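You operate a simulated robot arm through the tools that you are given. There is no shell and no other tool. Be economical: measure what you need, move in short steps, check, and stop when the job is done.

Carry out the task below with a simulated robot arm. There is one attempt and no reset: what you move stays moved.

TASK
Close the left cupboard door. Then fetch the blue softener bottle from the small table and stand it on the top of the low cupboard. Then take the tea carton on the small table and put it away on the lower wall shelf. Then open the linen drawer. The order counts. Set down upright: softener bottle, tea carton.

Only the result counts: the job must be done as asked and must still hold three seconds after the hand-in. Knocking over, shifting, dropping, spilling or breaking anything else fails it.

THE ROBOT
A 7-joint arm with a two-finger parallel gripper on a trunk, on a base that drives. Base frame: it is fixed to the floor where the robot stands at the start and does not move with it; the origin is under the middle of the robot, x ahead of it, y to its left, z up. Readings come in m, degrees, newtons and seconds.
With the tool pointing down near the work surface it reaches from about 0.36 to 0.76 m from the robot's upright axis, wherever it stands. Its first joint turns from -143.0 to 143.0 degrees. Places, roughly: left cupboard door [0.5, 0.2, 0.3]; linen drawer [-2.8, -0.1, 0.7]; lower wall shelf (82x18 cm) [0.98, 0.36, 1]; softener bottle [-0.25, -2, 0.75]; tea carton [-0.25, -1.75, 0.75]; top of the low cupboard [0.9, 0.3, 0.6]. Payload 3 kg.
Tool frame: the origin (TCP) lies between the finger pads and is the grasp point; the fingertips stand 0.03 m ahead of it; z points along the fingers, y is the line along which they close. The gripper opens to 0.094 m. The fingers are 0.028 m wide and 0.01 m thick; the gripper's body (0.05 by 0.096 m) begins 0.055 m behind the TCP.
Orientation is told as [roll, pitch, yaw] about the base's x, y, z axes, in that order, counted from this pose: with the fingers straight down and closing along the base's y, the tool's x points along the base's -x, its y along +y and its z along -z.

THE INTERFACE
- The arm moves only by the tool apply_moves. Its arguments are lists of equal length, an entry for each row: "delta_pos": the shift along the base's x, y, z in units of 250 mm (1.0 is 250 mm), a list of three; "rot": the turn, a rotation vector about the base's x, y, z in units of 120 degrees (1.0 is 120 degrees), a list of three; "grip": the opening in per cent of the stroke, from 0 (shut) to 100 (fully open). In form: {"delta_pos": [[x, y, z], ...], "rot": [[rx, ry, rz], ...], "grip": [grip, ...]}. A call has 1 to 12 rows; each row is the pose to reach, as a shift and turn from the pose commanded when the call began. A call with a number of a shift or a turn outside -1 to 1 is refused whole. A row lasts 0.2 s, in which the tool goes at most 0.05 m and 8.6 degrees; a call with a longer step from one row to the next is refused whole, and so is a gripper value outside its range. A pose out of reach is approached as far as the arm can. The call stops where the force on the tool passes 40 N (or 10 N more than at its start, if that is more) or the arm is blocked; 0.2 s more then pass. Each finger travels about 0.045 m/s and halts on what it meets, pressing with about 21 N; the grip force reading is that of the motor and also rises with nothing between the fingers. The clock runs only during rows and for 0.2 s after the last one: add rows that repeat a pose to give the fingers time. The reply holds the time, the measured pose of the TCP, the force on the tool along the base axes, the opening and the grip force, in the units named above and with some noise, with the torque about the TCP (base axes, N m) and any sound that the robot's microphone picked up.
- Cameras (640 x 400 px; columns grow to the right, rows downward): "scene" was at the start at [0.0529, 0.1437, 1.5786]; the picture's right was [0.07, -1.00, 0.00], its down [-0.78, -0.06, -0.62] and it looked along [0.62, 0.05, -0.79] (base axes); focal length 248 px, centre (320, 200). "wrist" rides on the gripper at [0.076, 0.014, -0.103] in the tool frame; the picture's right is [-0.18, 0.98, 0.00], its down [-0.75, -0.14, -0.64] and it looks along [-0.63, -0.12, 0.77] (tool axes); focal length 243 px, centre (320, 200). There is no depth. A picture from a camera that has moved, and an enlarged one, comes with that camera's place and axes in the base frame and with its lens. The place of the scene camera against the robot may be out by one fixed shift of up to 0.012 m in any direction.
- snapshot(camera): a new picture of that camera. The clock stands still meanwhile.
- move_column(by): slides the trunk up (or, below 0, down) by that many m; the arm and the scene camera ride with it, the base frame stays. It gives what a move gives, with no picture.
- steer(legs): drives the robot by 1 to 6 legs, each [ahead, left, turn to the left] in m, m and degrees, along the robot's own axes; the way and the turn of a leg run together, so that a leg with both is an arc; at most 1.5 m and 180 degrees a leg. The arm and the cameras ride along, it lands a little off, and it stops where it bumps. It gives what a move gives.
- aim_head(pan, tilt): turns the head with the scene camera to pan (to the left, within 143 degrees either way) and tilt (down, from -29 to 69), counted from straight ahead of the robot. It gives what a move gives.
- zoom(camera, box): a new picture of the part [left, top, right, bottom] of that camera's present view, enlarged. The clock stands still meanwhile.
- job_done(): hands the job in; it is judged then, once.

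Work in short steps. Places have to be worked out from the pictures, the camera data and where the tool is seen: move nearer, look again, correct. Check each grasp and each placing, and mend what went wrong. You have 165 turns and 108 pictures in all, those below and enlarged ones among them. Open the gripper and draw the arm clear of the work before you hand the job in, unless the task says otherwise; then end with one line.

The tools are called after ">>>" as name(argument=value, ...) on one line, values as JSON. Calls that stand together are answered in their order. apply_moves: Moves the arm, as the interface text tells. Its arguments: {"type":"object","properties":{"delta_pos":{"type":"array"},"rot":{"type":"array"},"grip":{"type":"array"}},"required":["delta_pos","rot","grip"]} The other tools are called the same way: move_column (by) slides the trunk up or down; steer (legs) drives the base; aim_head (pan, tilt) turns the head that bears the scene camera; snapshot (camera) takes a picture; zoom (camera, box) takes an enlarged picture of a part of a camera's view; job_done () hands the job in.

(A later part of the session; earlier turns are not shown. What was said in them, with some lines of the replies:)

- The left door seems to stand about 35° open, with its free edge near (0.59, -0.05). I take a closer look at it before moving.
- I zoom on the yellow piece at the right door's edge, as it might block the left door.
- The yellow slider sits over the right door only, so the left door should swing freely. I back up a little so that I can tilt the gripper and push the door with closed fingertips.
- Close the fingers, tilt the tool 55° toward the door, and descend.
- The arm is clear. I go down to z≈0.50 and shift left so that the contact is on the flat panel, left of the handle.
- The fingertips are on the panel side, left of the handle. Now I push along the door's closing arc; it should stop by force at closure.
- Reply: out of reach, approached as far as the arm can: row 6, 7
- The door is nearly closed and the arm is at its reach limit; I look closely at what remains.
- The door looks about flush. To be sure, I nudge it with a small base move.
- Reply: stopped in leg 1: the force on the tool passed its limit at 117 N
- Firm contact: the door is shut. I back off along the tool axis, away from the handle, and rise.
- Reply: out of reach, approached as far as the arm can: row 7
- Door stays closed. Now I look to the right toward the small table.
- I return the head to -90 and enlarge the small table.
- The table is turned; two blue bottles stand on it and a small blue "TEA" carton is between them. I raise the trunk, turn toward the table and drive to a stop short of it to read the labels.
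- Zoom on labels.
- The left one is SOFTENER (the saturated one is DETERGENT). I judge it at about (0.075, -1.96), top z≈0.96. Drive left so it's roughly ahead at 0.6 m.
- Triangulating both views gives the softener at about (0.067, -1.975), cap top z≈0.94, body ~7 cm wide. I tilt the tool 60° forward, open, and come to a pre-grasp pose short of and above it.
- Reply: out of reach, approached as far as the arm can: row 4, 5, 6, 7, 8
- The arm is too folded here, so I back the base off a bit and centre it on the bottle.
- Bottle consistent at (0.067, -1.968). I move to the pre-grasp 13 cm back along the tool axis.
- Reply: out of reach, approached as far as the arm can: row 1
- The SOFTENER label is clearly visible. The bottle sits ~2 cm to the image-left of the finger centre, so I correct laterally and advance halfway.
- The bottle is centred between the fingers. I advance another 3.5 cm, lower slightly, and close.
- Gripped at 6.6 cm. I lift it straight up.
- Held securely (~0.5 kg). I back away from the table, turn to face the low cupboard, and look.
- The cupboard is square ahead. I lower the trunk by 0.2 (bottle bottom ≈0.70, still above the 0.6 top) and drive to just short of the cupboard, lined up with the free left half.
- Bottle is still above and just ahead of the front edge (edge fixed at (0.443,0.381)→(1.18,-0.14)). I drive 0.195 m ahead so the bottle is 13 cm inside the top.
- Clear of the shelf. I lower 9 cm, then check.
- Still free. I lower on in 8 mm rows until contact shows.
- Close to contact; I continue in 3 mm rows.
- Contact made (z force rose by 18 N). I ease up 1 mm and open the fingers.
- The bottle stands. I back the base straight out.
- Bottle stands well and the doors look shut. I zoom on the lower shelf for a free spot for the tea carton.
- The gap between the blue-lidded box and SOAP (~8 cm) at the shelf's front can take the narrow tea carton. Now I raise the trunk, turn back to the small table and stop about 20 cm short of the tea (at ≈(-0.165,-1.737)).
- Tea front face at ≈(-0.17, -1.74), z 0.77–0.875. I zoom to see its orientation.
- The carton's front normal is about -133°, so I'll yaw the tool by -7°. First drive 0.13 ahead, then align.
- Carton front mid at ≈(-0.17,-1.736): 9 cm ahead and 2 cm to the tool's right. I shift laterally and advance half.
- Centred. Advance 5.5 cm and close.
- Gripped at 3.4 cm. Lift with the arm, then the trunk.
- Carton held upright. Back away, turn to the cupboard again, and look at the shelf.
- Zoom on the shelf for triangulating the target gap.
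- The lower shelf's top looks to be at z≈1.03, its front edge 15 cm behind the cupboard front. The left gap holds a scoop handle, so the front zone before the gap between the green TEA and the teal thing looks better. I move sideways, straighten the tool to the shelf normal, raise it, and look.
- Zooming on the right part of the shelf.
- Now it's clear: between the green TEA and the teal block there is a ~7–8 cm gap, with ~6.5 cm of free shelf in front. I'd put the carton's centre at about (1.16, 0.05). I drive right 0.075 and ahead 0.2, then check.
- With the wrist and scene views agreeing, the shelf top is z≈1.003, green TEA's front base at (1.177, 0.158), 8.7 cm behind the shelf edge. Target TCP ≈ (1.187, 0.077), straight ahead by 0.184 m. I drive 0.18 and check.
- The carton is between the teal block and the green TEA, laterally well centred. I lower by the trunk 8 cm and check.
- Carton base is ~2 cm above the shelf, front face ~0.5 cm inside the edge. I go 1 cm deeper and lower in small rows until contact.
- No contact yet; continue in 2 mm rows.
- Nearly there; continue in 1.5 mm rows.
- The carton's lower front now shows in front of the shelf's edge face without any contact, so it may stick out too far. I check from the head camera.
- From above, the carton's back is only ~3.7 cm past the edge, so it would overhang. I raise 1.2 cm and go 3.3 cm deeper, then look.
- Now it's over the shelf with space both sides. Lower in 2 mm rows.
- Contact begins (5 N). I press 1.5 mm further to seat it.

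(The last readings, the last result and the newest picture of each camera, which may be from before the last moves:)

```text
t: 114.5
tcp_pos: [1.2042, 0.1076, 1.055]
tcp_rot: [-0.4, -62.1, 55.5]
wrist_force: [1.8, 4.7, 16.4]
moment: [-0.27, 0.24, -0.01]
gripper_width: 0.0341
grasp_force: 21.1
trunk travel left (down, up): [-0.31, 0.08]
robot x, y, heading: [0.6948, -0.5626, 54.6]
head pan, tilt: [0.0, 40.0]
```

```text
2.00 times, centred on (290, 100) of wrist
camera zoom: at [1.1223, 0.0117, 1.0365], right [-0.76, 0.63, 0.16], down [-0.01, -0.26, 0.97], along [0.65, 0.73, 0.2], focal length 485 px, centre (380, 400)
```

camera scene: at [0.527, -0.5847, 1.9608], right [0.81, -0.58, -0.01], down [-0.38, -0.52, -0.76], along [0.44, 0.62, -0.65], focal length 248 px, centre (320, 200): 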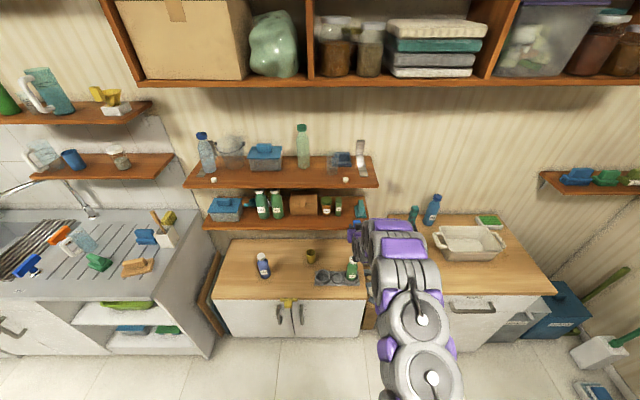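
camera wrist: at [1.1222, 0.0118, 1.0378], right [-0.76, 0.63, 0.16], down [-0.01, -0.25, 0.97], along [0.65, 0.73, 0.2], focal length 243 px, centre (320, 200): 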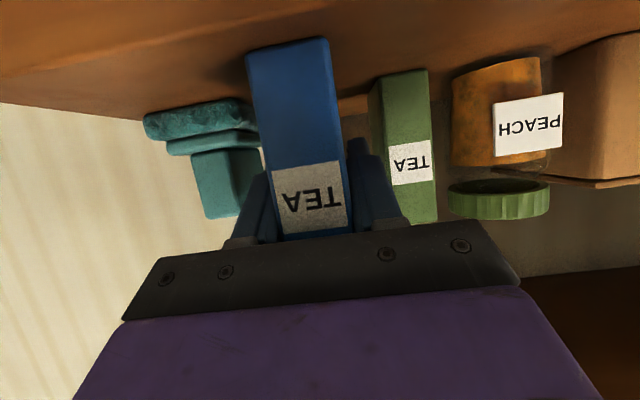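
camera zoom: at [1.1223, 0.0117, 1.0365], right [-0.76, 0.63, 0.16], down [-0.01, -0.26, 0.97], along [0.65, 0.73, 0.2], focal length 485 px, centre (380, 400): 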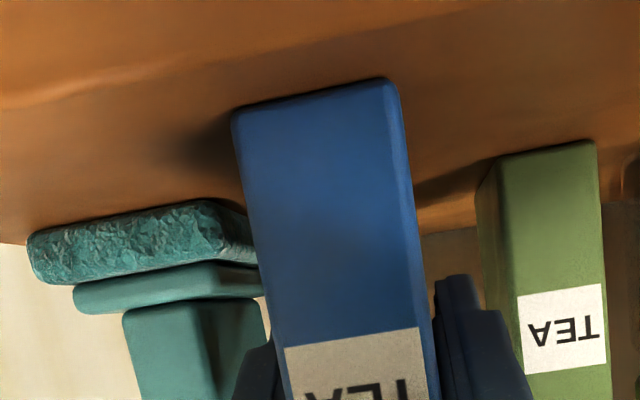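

Seated at 16 N, front face inside the edge line. Ease up 1 mm and open just enough (to ~50 mm).

>>> apply_moves(delta_pos=[[0, 0, 0.004], [0, 0, 0.004], [0, 0, 0.004], [0, 0, 0.004]], rot=[[0, 0, 0], [0, 0, 0], [0, 0, 0], [0, 0, 0]], grip=[10, 52, 52, 52])

>>> zoom(camera="wrist", box=[130, 0, 450, 200])

```text
t: 115.5
tcp_pos: [1.2043, 0.1068, 1.055]
tcp_rot: [-0.3, -61.9, 55.4]
wrist_force: [0.3, 0.5, -0.5]
moment: [0.03, 0.0, 0.01]
gripper_width: 0.0489
grasp_force: 0.0
trunk travel left (down, up): [-0.31, 0.08]
robot x, y, heading: [0.6983, -0.5614, 54.4]
head pan, tilt: [0.0, 40.0]
```

```text
2.00 times, centred on (290, 100) of wrist
camera zoom: at [1.1218, 0.0114, 1.036], right [-0.76, 0.63, 0.16], down [-0.01, -0.25, 0.97], along [0.65, 0.73, 0.2], focal length 485 px, centre (380, 400)
```

zoom: 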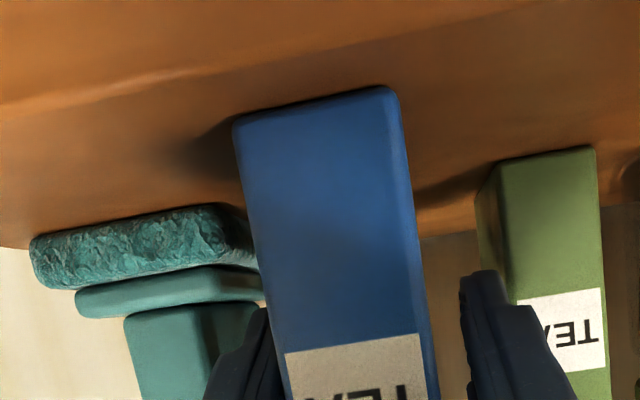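

The carton stands by itself. I back straight out.

>>> steer(legs=[[-0.12, 0, 0], [-0.28, 0, 0]])

>>> zoom(camera="scene", box=[200, 140, 420, 280])

```text
t: 118.3
tcp_pos: [0.9675, -0.2257, 1.0548]
tcp_rot: [-0.2, -61.9, 55.3]
wrist_force: [-0.5, 0.4, 0.3]
moment: [0.01, -0.01, 0.0]
gripper_width: 0.0487
grasp_force: 0.0
trunk travel left (down, up): [-0.31, 0.08]
robot x, y, heading: [0.4611, -0.8913, 54.5]
head pan, tilt: [0.0, 40.0]
```

```text
2.86 times, centred on (310, 210) of scene
camera zoom: at [0.3861, -0.7652, 1.8801], right [0.81, -0.58, 0.0], down [-0.38, -0.52, -0.76], along [0.44, 0.62, -0.64], focal length 707 px, centre (349, 171)
```

zoom: 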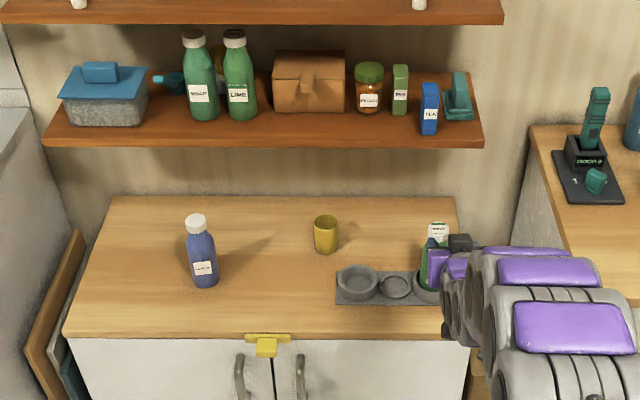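

Both items stand well. I check the doors closely once more before leaving.

>>> zoom(camera="scene", box=[215, 240, 375, 330])

```text
4.00 times, centred on (295, 285) of scene
camera zoom: at [0.3861, -0.7652, 1.8801], right [0.81, -0.58, 0.0], down [-0.38, -0.52, -0.76], along [0.44, 0.62, -0.64], focal length 990 px, centre (420, -140)
```

zoom: 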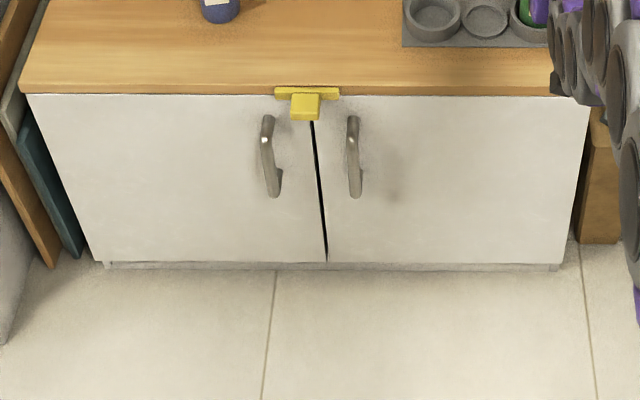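

Doors are flush. Now the linen drawer: I look toward it, to the rear left.

>>> aim_head(pan=112, tilt=22)

>>> snapshot(camera="scene")

```text
t: 120.2
tcp_pos: [0.9664, -0.2251, 1.0562]
tcp_rot: [-0.4, -62.0, 55.4]
wrist_force: [-0.1, 0.5, -0.1]
moment: [-0.03, -0.02, -0.04]
gripper_width: 0.0492
grasp_force: 0.2
trunk travel left (down, up): [-0.31, 0.08]
robot x, y, heading: [0.4604, -0.8961, 54.2]
head pan, tilt: [112.0, 22.0]
```

```text
28 pictures are left
camera scene: at [0.2464, -0.8111, 1.9085], right [0.24, 0.97, 0.0], down [0.36, -0.09, -0.93], along [-0.9, 0.22, -0.37], focal length 248 px, centre (320, 200)
```

scene: 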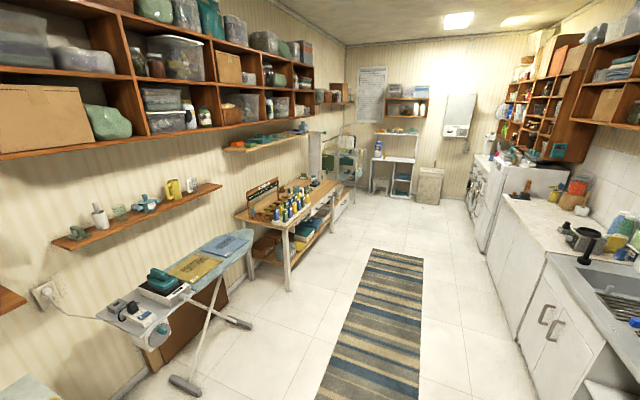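

>>> zoom(camera="scene", box=[220, 100, 440, 230])

```text
2.91 times, centred on (330, 165) of scene
camera zoom: at [0.2464, -0.8111, 1.9085], right [0.24, 0.97, 0.0], down [0.36, -0.09, -0.93], along [-0.9, 0.22, -0.37], focal length 720 px, centre (291, 302)
```

zoom: 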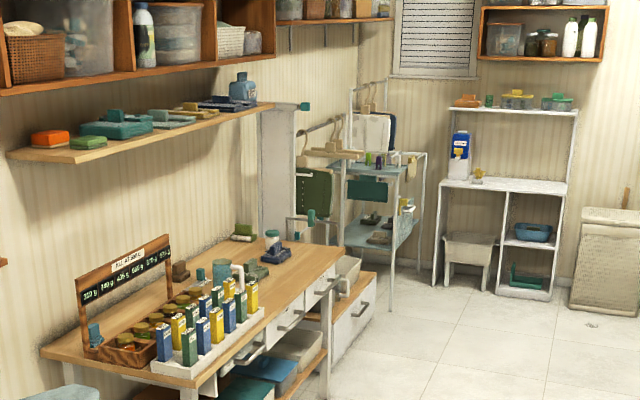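

The workbench drawers face the aisle; the linen drawer should be around (-2.8,-0.1). I turn along the aisle, drive ~2.75 m, then turn to face the bench.

>>> steer(legs=[[0, 0, 89], [1.4, 0, 0], [1.35, 0, 0], [0, 0, 89.5]])

>>> aim_head(pan=0, tilt=35)

>>> snapshot(camera="scene")

```text
t: 141.4
tcp_pos: [-2.3275, 0.0896, 1.0559]
tcp_rot: [-0.2, -62.0, -125.3]
wrist_force: [0.2, -0.2, 0.3]
moment: [-0.01, 0.0, 0.01]
gripper_width: 0.049
grasp_force: 0.0
trunk travel left (down, up): [-0.31, 0.08]
robot x, y, heading: [-1.8161, 0.7489, -125.9]
head pan, tilt: [112.0, 22.0]
```

```text
t: 143.3
tcp_pos: [-2.3258, 0.0924, 1.0578]
tcp_rot: [-0.4, -62.3, -125.4]
wrist_force: [0.5, 0.9, 0.1]
moment: [0.03, 0.01, -0.03]
gripper_width: 0.049
grasp_force: 0.1
trunk travel left (down, up): [-0.31, 0.08]
robot x, y, heading: [-1.8124, 0.7497, -126.2]
head pan, tilt: [0.0, 35.0]
```

```text
26 pictures are left
camera scene: at [-1.7337, 0.6132, 1.8876], right [-0.81, 0.59, 0.0], down [0.34, 0.47, -0.82], along [-0.48, -0.66, -0.58], focal length 248 px, centre (320, 200)
```

scene: 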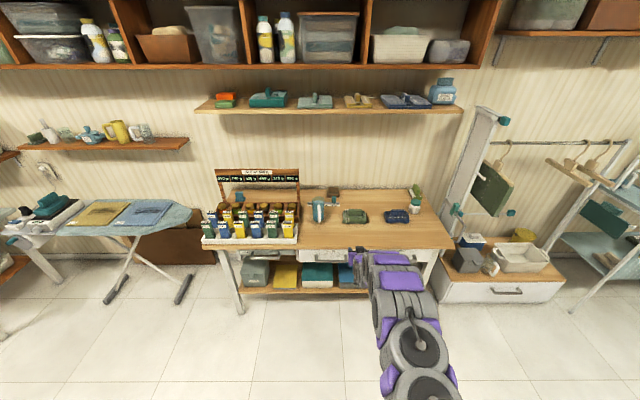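

Zoom on the bench drawers.

>>> zoom(camera="scene", box=[230, 215, 470, 310])

>>> snapshot(camera="wrist")

```text
2.67 times, centred on (350, 262) of scene
camera zoom: at [-1.7337, 0.6132, 1.8876], right [-0.81, 0.59, 0.0], down [0.34, 0.47, -0.82], along [-0.48, -0.66, -0.58], focal length 660 px, centre (240, 33)
```

zoom: 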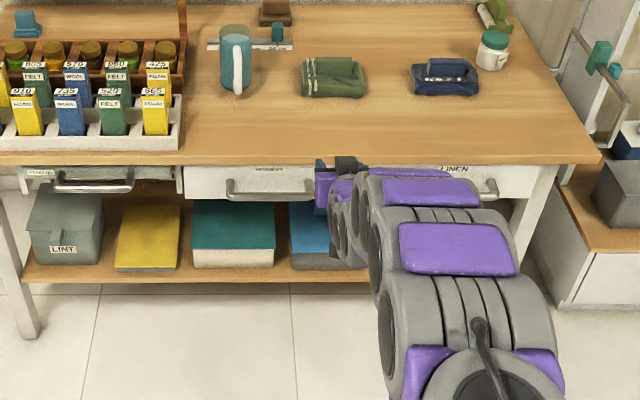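

```text
24 pictures are left
camera wrist: at [-2.2387, 0.187, 1.0394], right [0.75, -0.64, 0.16], down [0.01, 0.26, 0.97], along [-0.66, -0.72, 0.2], focal length 243 px, centre (320, 200)
```

wrist: 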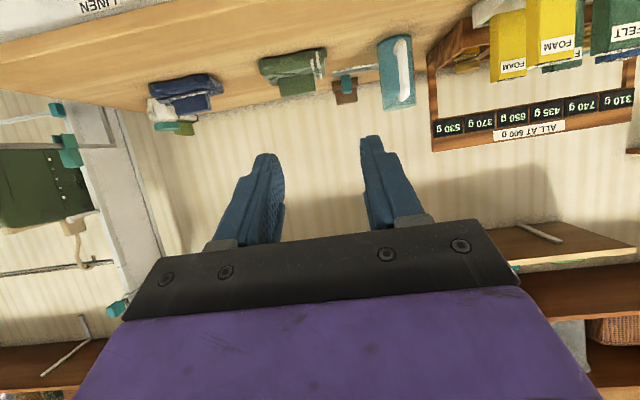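

The right drawer is labelled LINEN, with a horizontal bar handle. I strafe right 0.34 m, lower the trunk, and then tilt the tool nearly horizontal.

>>> steer(legs=[[-0.05, -0.34, 0]])

>>> move_column(by=-0.22)

>>> apply_moves(delta_pos=[[0, 0, 0], [0, 0, 0], [0, 0, 0]], rot=[[-0.045, 0.032, 0], [-0.09, 0.064, 0], [-0.136, 0.0965, 0]], grip=[60, 60, 60])

>>> snapshot(camera="scene")

>>> snapshot(camera="wrist")

```text
t: 145.6
tcp_pos: [-2.5665, 0.3304, 1.0591]
tcp_rot: [-1.3, -62.1, -124.4]
wrist_force: [0.8, -1.2, -0.4]
moment: [-0.01, 0.03, -0.07]
gripper_width: 0.0487
grasp_force: 0.0
trunk travel left (down, up): [-0.31, 0.08]
robot x, y, heading: [-2.06, 0.9972, -126.5]
head pan, tilt: [0.0, 35.0]
```

```text
t: 147.9
tcp_pos: [-2.5692, 0.3369, 0.8403]
tcp_rot: [-0.4, -62.3, -125.2]
wrist_force: [-0.9, 0.0, 0.0]
moment: [0.02, -0.02, -0.02]
gripper_width: 0.0489
grasp_force: 0.0
trunk travel left (down, up): [-0.09, 0.3]
robot x, y, heading: [-2.0594, 0.9945, -126.3]
head pan, tilt: [0.0, 35.0]
```

```text
t: 148.7
tcp_pos: [-2.5719, 0.3388, 0.8405]
tcp_rot: [0.0, -82.4, -125.5]
wrist_force: [0.7, -1.3, 0.2]
moment: [0.04, -0.04, 0.01]
gripper_width: 0.0566
grasp_force: 0.0
trunk travel left (down, up): [-0.09, 0.3]
robot x, y, heading: [-2.0618, 0.9921, -126.2]
head pan, tilt: [0.0, 35.0]
```

```text
23 pictures are left
camera scene: at [-1.9775, 0.8534, 1.6673], right [-0.81, 0.59, 0.0], down [0.34, 0.47, -0.82], along [-0.48, -0.66, -0.58], focal length 248 px, centre (320, 200)
```

scene: 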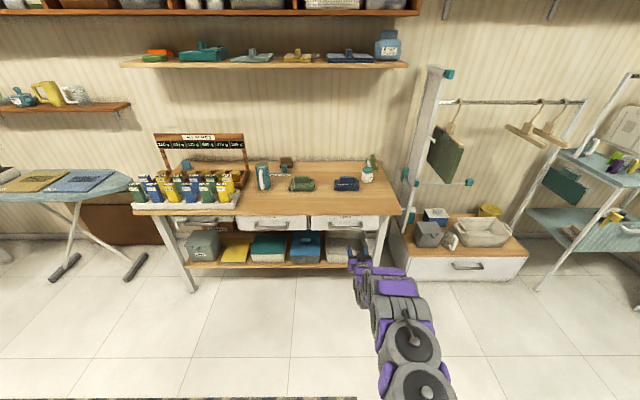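

```text
22 pictures are left
camera wrist: at [-2.4936, 0.4199, 0.779], right [0.79, -0.59, 0.18], down [0.2, 0.52, 0.83], along [-0.59, -0.62, 0.52], focal length 243 px, centre (320, 200)
```

wrist: 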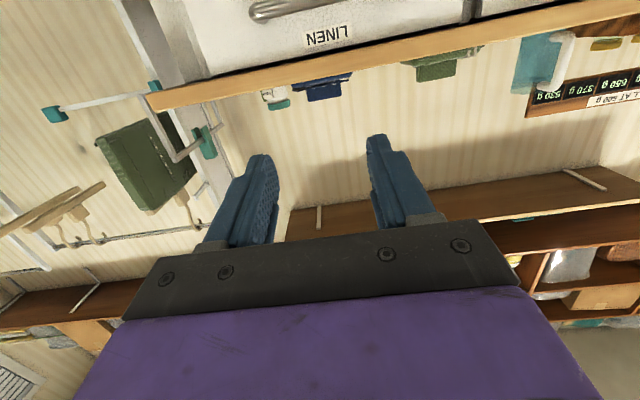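

>>> zoom(camera="scene", box=[290, 200, 410, 275])

>>> zoom(camera="wrist", box=[180, 0, 500, 120])

```text
5.33 times, centred on (350, 238) of scene
camera zoom: at [-1.9775, 0.8534, 1.6673], right [-0.81, 0.59, 0.0], down [0.34, 0.47, -0.82], along [-0.48, -0.66, -0.58], focal length 1320 px, centre (160, 0)
```

zoom: 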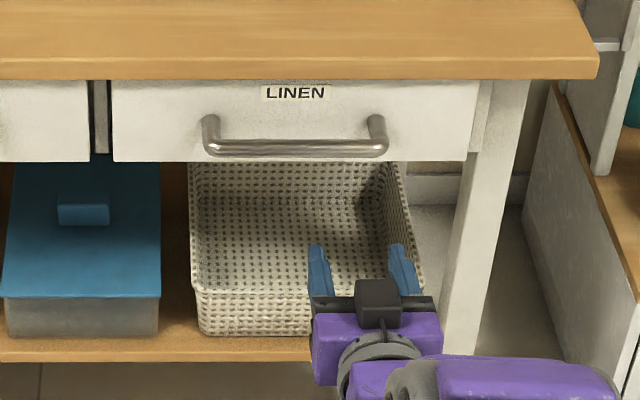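

```text
2.00 times, centred on (340, 60) of wrist
camera zoom: at [-2.4936, 0.4199, 0.779], right [0.79, -0.59, 0.18], down [0.2, 0.52, 0.83], along [-0.59, -0.62, 0.52], focal length 485 px, centre (280, 480)
```

zoom: 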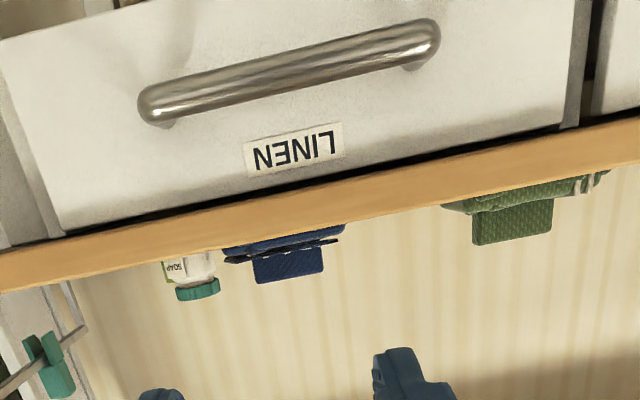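

Bar centre ≈ (-2.755, 0.045, ~0.70). I roll the gripper 90° about its axis so the fingers close vertically.

>>> apply_moves(delta_pos=[[0, 0, 0], [0, 0, 0], [0, 0, 0], [0, 0, 0], [0, 0, 0], [0, 0, 0], [0, 0, 0], [0, 0, 0], [0, 0, 0], [0, 0, 0], [0, 0, 0]], rot=[[-0.039, -0.055, -0.009], [-0.079, -0.11, -0.018], [-0.118, -0.165, -0.027], [-0.157, -0.22, -0.036], [-0.196, -0.275, -0.045], [-0.236, -0.33, -0.054], [-0.275, -0.385, -0.063], [-0.314, -0.44, -0.072], [-0.353, -0.495, -0.081], [-0.393, -0.55, -0.09], [-0.432, -0.605, -0.099]], grip=[60, 60, 60, 60, 60, 60, 60, 60, 60, 60, 60])

>>> snapshot(camera="wrist")

```text
t: 151.1
tcp_pos: [-2.5731, 0.3394, 0.8399]
tcp_rot: [82.4, 0.4, 144.4]
wrist_force: [-0.6, 0.2, -0.3]
moment: [0.02, -0.03, 0.0]
gripper_width: 0.0565
grasp_force: 0.1
trunk travel left (down, up): [-0.09, 0.3]
robot x, y, heading: [-2.0568, 0.9932, -126.3]
head pan, tilt: [0.0, 35.0]
```

```text
19 pictures are left
camera wrist: at [-2.4519, 0.3765, 0.8685], right [-0.23, 0.0, 0.97], down [-0.23, 0.97, -0.06], along [-0.94, -0.24, -0.22], focal length 243 px, centre (320, 200)
```

wrist: 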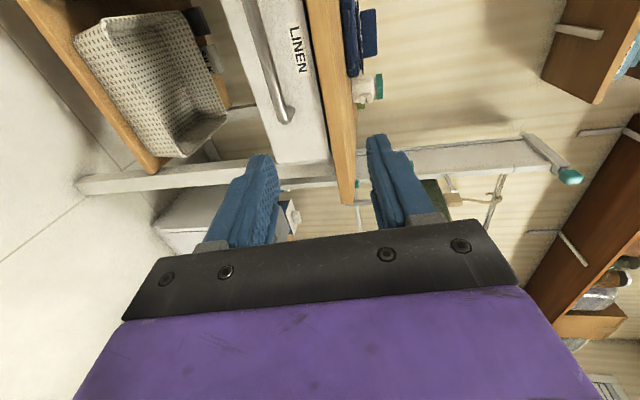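

The roll worked; the handle bar reads z≈0.71. I lower by trunk 0.09 and arm 0.035, then look again.

>>> move_column(by=-0.085)

>>> apply_moves(delta_pos=[[0, 0, -0.08], [0, 0, -0.16], [0, 0, -0.16]], rot=[[0, 0, 0], [0, 0, 0], [0, 0, 0]], grip=[60, 60, 60])

>>> steer(legs=[[0.2, 0, 0]])

>>> snapshot(camera="wrist")

```text
t: 152.3
tcp_pos: [-2.5734, 0.3395, 0.7553]
tcp_rot: [82.4, 0.0, 144.5]
wrist_force: [0.2, -0.5, 0.2]
moment: [-0.02, -0.01, -0.02]
gripper_width: 0.0566
grasp_force: 0.0
trunk travel left (down, up): [-0.005, 0.385]
robot x, y, heading: [-2.062, 0.9906, -126.2]
head pan, tilt: [0.0, 35.0]
```

```text
t: 153.1
tcp_pos: [-2.5741, 0.3397, 0.7144]
tcp_rot: [82.4, 0.1, 144.5]
wrist_force: [0.6, 0.7, -0.5]
moment: [-0.02, -0.02, -0.03]
gripper_width: 0.0562
grasp_force: 0.0
trunk travel left (down, up): [-0.005, 0.385]
robot x, y, heading: [-2.0592, 0.9973, -126.1]
head pan, tilt: [0.0, 35.0]
```

```text
t: 154.7
tcp_pos: [-2.6898, 0.1832, 0.7153]
tcp_rot: [82.3, 0.0, 144.5]
wrist_force: [-0.5, 0.2, 0.5]
moment: [0.01, -0.01, 0.01]
gripper_width: 0.0562
grasp_force: 0.1
trunk travel left (down, up): [-0.005, 0.385]
robot x, y, heading: [-2.1781, 0.8375, -126.3]
head pan, tilt: [0.0, 35.0]
```

```text
18 pictures are left
camera wrist: at [-2.5691, 0.219, 0.7426], right [-0.23, 0.0, 0.97], down [-0.23, 0.97, -0.06], along [-0.95, -0.24, -0.22], focal length 243 px, centre (320, 200)
```

wrist: 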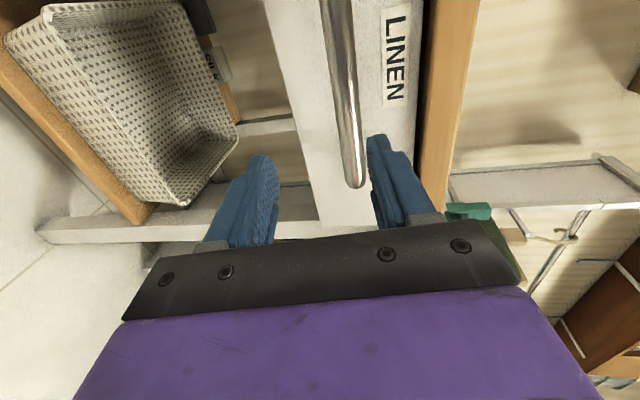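

I check from above how far the fingers are from the bar.

>>> zoom(camera="scene", box=[280, 210, 420, 300])

```text
4.44 times, centred on (350, 255) of scene
camera zoom: at [-2.0974, 0.6977, 1.5826], right [-0.81, 0.59, 0.0], down [0.34, 0.46, -0.82], along [-0.48, -0.66, -0.58], focal length 1100 px, centre (187, -44)
```

zoom: 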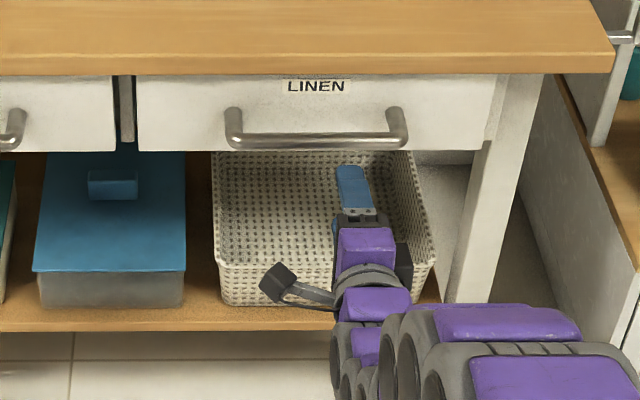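

Calibrating with the seen fingertip, the bar is ~7 cm ahead of the TCP at z≈0.727. I raise 1.2 cm and drive ahead 5.5 cm.

>>> apply_moves(delta_pos=[[0, 0, 0.048], [0, 0, 0.048]], rot=[[0, 0, 0], [0, 0, 0]], grip=[60, 60])

>>> steer(legs=[[0.055, 0, 0]])

>>> snapshot(camera="wrist")

>>> zoom(camera="scene", box=[280, 210, 420, 300])

```text
t: 155.3
tcp_pos: [-2.688, 0.1842, 0.7266]
tcp_rot: [82.6, 0.0, 144.5]
wrist_force: [0.3, 1.0, -1.1]
moment: [0.01, -0.01, 0.03]
gripper_width: 0.0563
grasp_force: 0.0
trunk travel left (down, up): [-0.005, 0.385]
robot x, y, heading: [-2.1782, 0.8351, -126.4]
head pan, tilt: [0.0, 35.0]
```

```text
t: 156.2
tcp_pos: [-2.7212, 0.1393, 0.7275]
tcp_rot: [82.5, 0.1, 144.5]
wrist_force: [-0.9, 0.7, -0.6]
moment: [-0.05, 0.0, -0.01]
gripper_width: 0.0563
grasp_force: 0.0
trunk travel left (down, up): [-0.005, 0.385]
robot x, y, heading: [-2.207, 0.7961, -126.4]
head pan, tilt: [0.0, 35.0]
```

```text
16 pictures are left
camera wrist: at [-2.6001, 0.1766, 0.7554], right [-0.23, 0.0, 0.97], down [-0.23, 0.97, -0.06], along [-0.95, -0.24, -0.22], focal length 243 px, centre (320, 200)
```

wrist: 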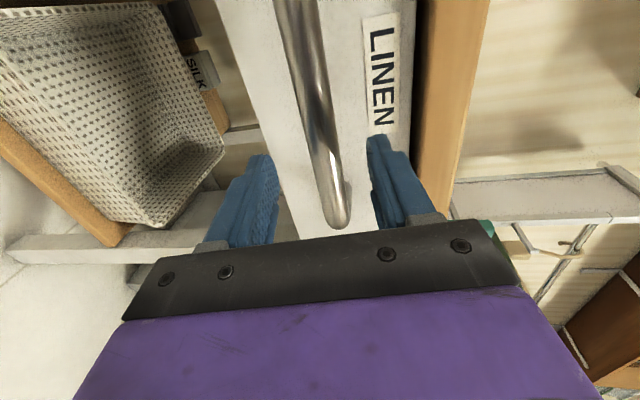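

```text
4.44 times, centred on (350, 255) of scene
camera zoom: at [-2.1297, 0.6538, 1.5826], right [-0.81, 0.59, 0.0], down [0.34, 0.46, -0.82], along [-0.48, -0.66, -0.58], focal length 1100 px, centre (187, -44)
```

zoom: 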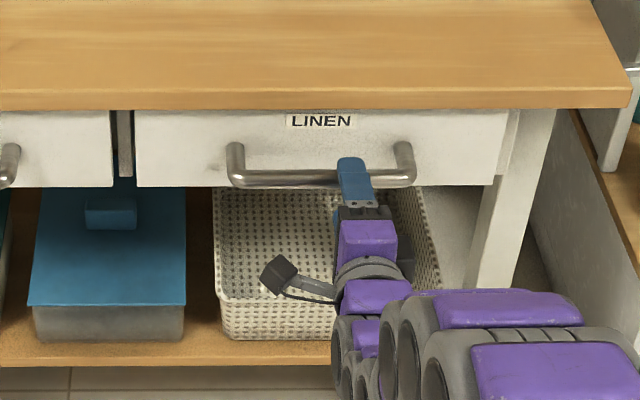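

The bar runs between the fingers (upper finger above it). I close the gripper.

>>> apply_moves(delta_pos=[[0, 0, 0], [0, 0, 0], [0, 0, 0], [0, 0, 0], [0, 0, 0]], rot=[[0, 0, 0], [0, 0, 0], [0, 0, 0], [0, 0, 0], [0, 0, 0]], grip=[0, 0, 0, 0, 0])

```text
t: 157.4
tcp_pos: [-2.7197, 0.1413, 0.7291]
tcp_rot: [82.5, 0.1, 144.4]
wrist_force: [0.7, 1.3, 0.3]
moment: [0.03, -0.01, -0.01]
gripper_width: 0.0
grasp_force: 21.1
trunk travel left (down, up): [-0.005, 0.385]
robot x, y, heading: [-2.2072, 0.7914, -126.5]
head pan, tilt: [0.0, 35.0]
```

The fingers closed on nothing; I look where the bar is relative to them.

>>> snapshot(camera="wrist")

>>> zoom(camera="scene", box=[320, 225, 400, 275])

```text
14 pictures are left
camera wrist: at [-2.599, 0.1781, 0.7571], right [-0.22, 0.01, 0.97], down [-0.23, 0.97, -0.06], along [-0.95, -0.24, -0.22], focal length 243 px, centre (320, 200)
```

wrist: 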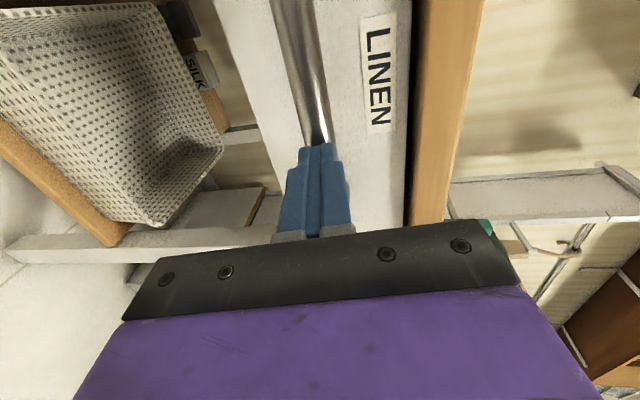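

```text
8.00 times, centred on (360, 250) of scene
camera zoom: at [-2.1294, 0.6541, 1.5826], right [-0.81, 0.59, 0.0], down [0.34, 0.46, -0.82], along [-0.48, -0.66, -0.58], focal length 1981 px, centre (0, -200)
```

zoom: 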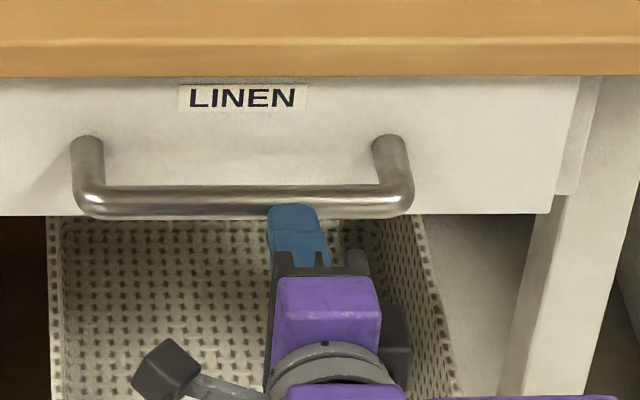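

The tips are just short of the bar (height is aligned). I reopen, advance 3 cm and close again.

>>> apply_moves(delta_pos=[[0, 0, 0], [0, 0, 0], [0, 0, 0], [0, 0, 0]], rot=[[0, 0, 0], [0, 0, 0], [0, 0, 0], [0, 0, 0]], grip=[60, 60, 60, 60])

>>> steer(legs=[[0.032, 0, 0]])

>>> apply_moves(delta_pos=[[0, 0, 0], [0, 0, 0], [0, 0, 0], [0, 0, 0], [0, 0, 0]], rot=[[0, 0, 0], [0, 0, 0], [0, 0, 0], [0, 0, 0], [0, 0, 0]], grip=[0, 0, 0, 0, 0])

```text
t: 158.4
tcp_pos: [-2.7206, 0.1408, 0.7289]
tcp_rot: [82.5, 0.1, 144.6]
wrist_force: [0.3, -0.4, -0.2]
moment: [-0.01, 0.02, 0.01]
gripper_width: 0.0564
grasp_force: 0.0
trunk travel left (down, up): [-0.005, 0.385]
robot x, y, heading: [-2.2087, 0.7916, -126.5]
head pan, tilt: [0.0, 35.0]
```

```text
t: 159.3
tcp_pos: [-2.7392, 0.115, 0.7299]
tcp_rot: [82.6, 0.2, 144.5]
wrist_force: [1.2, -1.7, 0.9]
moment: [0.01, 0.0, -0.01]
gripper_width: 0.0568
grasp_force: 0.1
trunk travel left (down, up): [-0.005, 0.385]
robot x, y, heading: [-2.2306, 0.767, -126.5]
head pan, tilt: [0.0, 35.0]
```

```text
t: 160.5
tcp_pos: [-2.739, 0.1181, 0.7261]
tcp_rot: [82.4, 0.0, 144.5]
wrist_force: [7.0, 11.1, -28.3]
moment: [0.5, -0.07, -0.27]
gripper_width: 0.0197
grasp_force: 45.4
trunk travel left (down, up): [-0.005, 0.385]
robot x, y, heading: [-2.2292, 0.7662, -126.5]
head pan, tilt: [0.0, 35.0]
```

The bar is gripped (2 cm). The −28 N shows the bar sits a bit low; I ease down 5 mm.

>>> apply_moves(delta_pos=[[0, 0, -0.01], [0, 0, -0.02], [0, 0, -0.02]], rot=[[0, 0, 0], [0, 0, 0], [0, 0, 0]], grip=[0, 0, 0])

```text
t: 161.3
tcp_pos: [-2.7387, 0.1174, 0.7262]
tcp_rot: [82.8, 0.1, 144.5]
wrist_force: [16.6, 22.3, -15.5]
moment: [0.22, -0.06, -0.33]
gripper_width: 0.0198
grasp_force: 45.0
trunk travel left (down, up): [-0.005, 0.385]
robot x, y, heading: [-2.2288, 0.7658, -126.4]
head pan, tilt: [0.0, 35.0]
```

Now I pull by driving back 6 cm and read the result.

>>> steer(legs=[[-0.06, 0, 0]])

>>> zoom(camera="scene", box=[280, 200, 420, 290])

```text
t: 162.2
tcp_pos: [-2.7022, 0.1657, 0.7258]
tcp_rot: [82.8, 0.1, 144.5]
wrist_force: [-1.6, 2.1, -8.9]
moment: [0.2, 0.05, 0.12]
gripper_width: 0.0198
grasp_force: 44.8
trunk travel left (down, up): [-0.005, 0.385]
robot x, y, heading: [-2.1946, 0.8115, -126.3]
head pan, tilt: [0.0, 35.0]
```

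```text
4.44 times, centred on (350, 245) of scene
camera zoom: at [-2.1141, 0.676, 1.5826], right [-0.81, 0.59, 0.0], down [0.34, 0.47, -0.82], along [-0.48, -0.66, -0.58], focal length 1100 px, centre (187, 0)
```

zoom: 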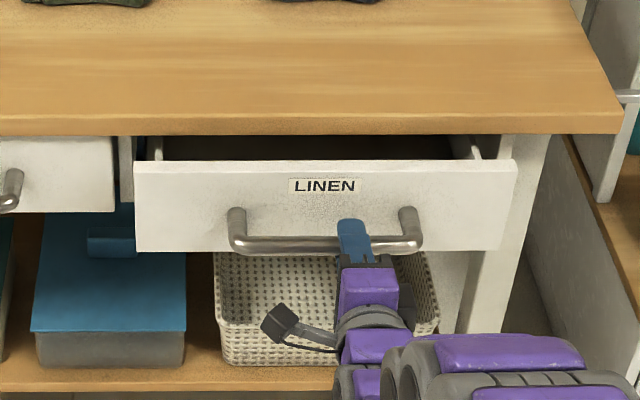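

The drawer follows. Pull on another 0.17 m in two steps.

>>> steer(legs=[[-0.1, 0, 0]])

>>> steer(legs=[[-0.08, 0, 0]])

>>> zoom(camera="scene", box=[270, 170, 430, 290])

```text
t: 163.4
tcp_pos: [-2.6419, 0.2502, 0.7261]
tcp_rot: [82.7, 0.2, 144.4]
wrist_force: [-0.9, 3.0, -23.4]
moment: [0.43, 0.03, -0.15]
gripper_width: 0.0195
grasp_force: 44.9
trunk travel left (down, up): [-0.005, 0.385]
robot x, y, heading: [-2.1314, 0.8963, -126.2]
head pan, tilt: [0.0, 35.0]
```

```text
t: 165.0
tcp_pos: [-2.5856, 0.3285, 0.7275]
tcp_rot: [81.9, 0.2, 144.3]
wrist_force: [-1.8, 2.6, -30.8]
moment: [0.61, -0.29, 0.76]
gripper_width: 0.0198
grasp_force: 44.7
trunk travel left (down, up): [-0.005, 0.385]
robot x, y, heading: [-2.0847, 0.9566, -126.7]
head pan, tilt: [0.0, 35.0]
stopped in leg 1: the force on the tool passed its limit at 41 N (the readings are from after the stop); the commanded pose is now the measured one
```

```text
3.33 times, centred on (350, 230) of scene
camera zoom: at [-2.0088, 0.8196, 1.5822], right [-0.81, 0.59, 0.0], down [0.34, 0.47, -0.82], along [-0.48, -0.66, -0.58], focal length 825 px, centre (220, 100)
```

zoom: 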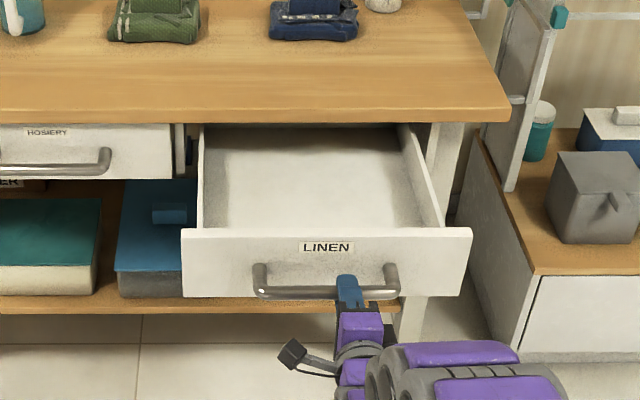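

The drawer is out by 26 cm, at or near its stop. I open the gripper and back away.

>>> apply_moves(delta_pos=[[0, 0, 0], [0, 0, 0], [0, 0, 0], [0, 0, 0], [0, 0, 0]], rot=[[0, 0, 0], [0, 0, 0], [0, 0, 0], [0, 0, 0], [0, 0, 0]], grip=[65, 65, 65, 65, 65])

>>> steer(legs=[[-0.25, 0, 0]])

>>> snapshot(camera="scene")

```text
t: 166.2
tcp_pos: [-2.5853, 0.3266, 0.7334]
tcp_rot: [82.7, 0.1, 144.3]
wrist_force: [0.3, -0.2, 0.0]
moment: [0.01, -0.03, 0.02]
gripper_width: 0.0612
grasp_force: 0.1
trunk travel left (down, up): [-0.005, 0.385]
robot x, y, heading: [-2.0854, 0.9598, -126.3]
head pan, tilt: [0.0, 35.0]
```

```text
t: 168.1
tcp_pos: [-2.4396, 0.5299, 0.7335]
tcp_rot: [82.8, 0.2, 144.2]
wrist_force: [0.3, 0.2, 0.0]
moment: [0.01, 0.03, -0.03]
gripper_width: 0.061
grasp_force: 0.1
trunk travel left (down, up): [-0.005, 0.385]
robot x, y, heading: [-1.9351, 1.1611, -126.4]
head pan, tilt: [0.0, 35.0]
```

```text
10 pictures are left
camera scene: at [-1.8559, 1.0264, 1.5826], right [-0.8, 0.59, 0.0], down [0.34, 0.46, -0.82], along [-0.49, -0.66, -0.58], focal length 248 px, centre (320, 200)
```

scene: 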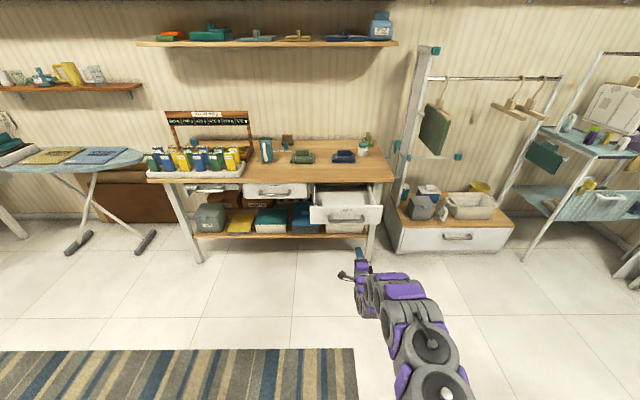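

The drawer stays open and the arm is clear. One last look back at the cupboard and shelf.

>>> aim_head(pan=108, tilt=15)

>>> zoom(camera="scene", box=[220, 120, 460, 270])

```text
t: 169.9
tcp_pos: [-2.4363, 0.5318, 0.7355]
tcp_rot: [82.8, 0.1, 144.2]
wrist_force: [-0.3, -0.5, -0.3]
moment: [0.0, -0.02, 0.0]
gripper_width: 0.061
grasp_force: 0.1
trunk travel left (down, up): [-0.005, 0.385]
robot x, y, heading: [-1.9377, 1.1619, -126.7]
head pan, tilt: [108.0, 15.0]
```

```text
2.67 times, centred on (340, 195) of scene
camera zoom: at [-1.715, 1.0673, 1.6149], right [-0.32, -0.95, 0.0], down [-0.24, 0.08, -0.97], along [0.92, -0.31, -0.26], focal length 660 px, centre (267, 213)
```

zoom: 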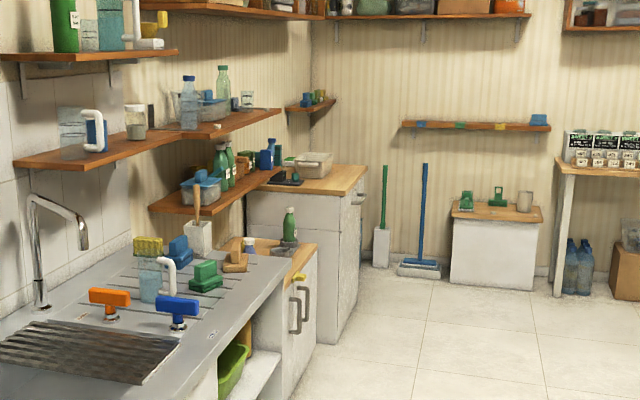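

Doors are closed, the softener stands on the cupboard, the tea carton stands on the lower shelf and the drawer is open. I hand the job in.

>>> job_done()

```text
The job is handed in.
```

I did all four steps in the order you gave and handed the job in. The left cupboard door is closed, the softener bottle stands upright on the low cupboard, the tea carton stands upright on the lower wall shelf, and the linen drawer is open about 26 cm.
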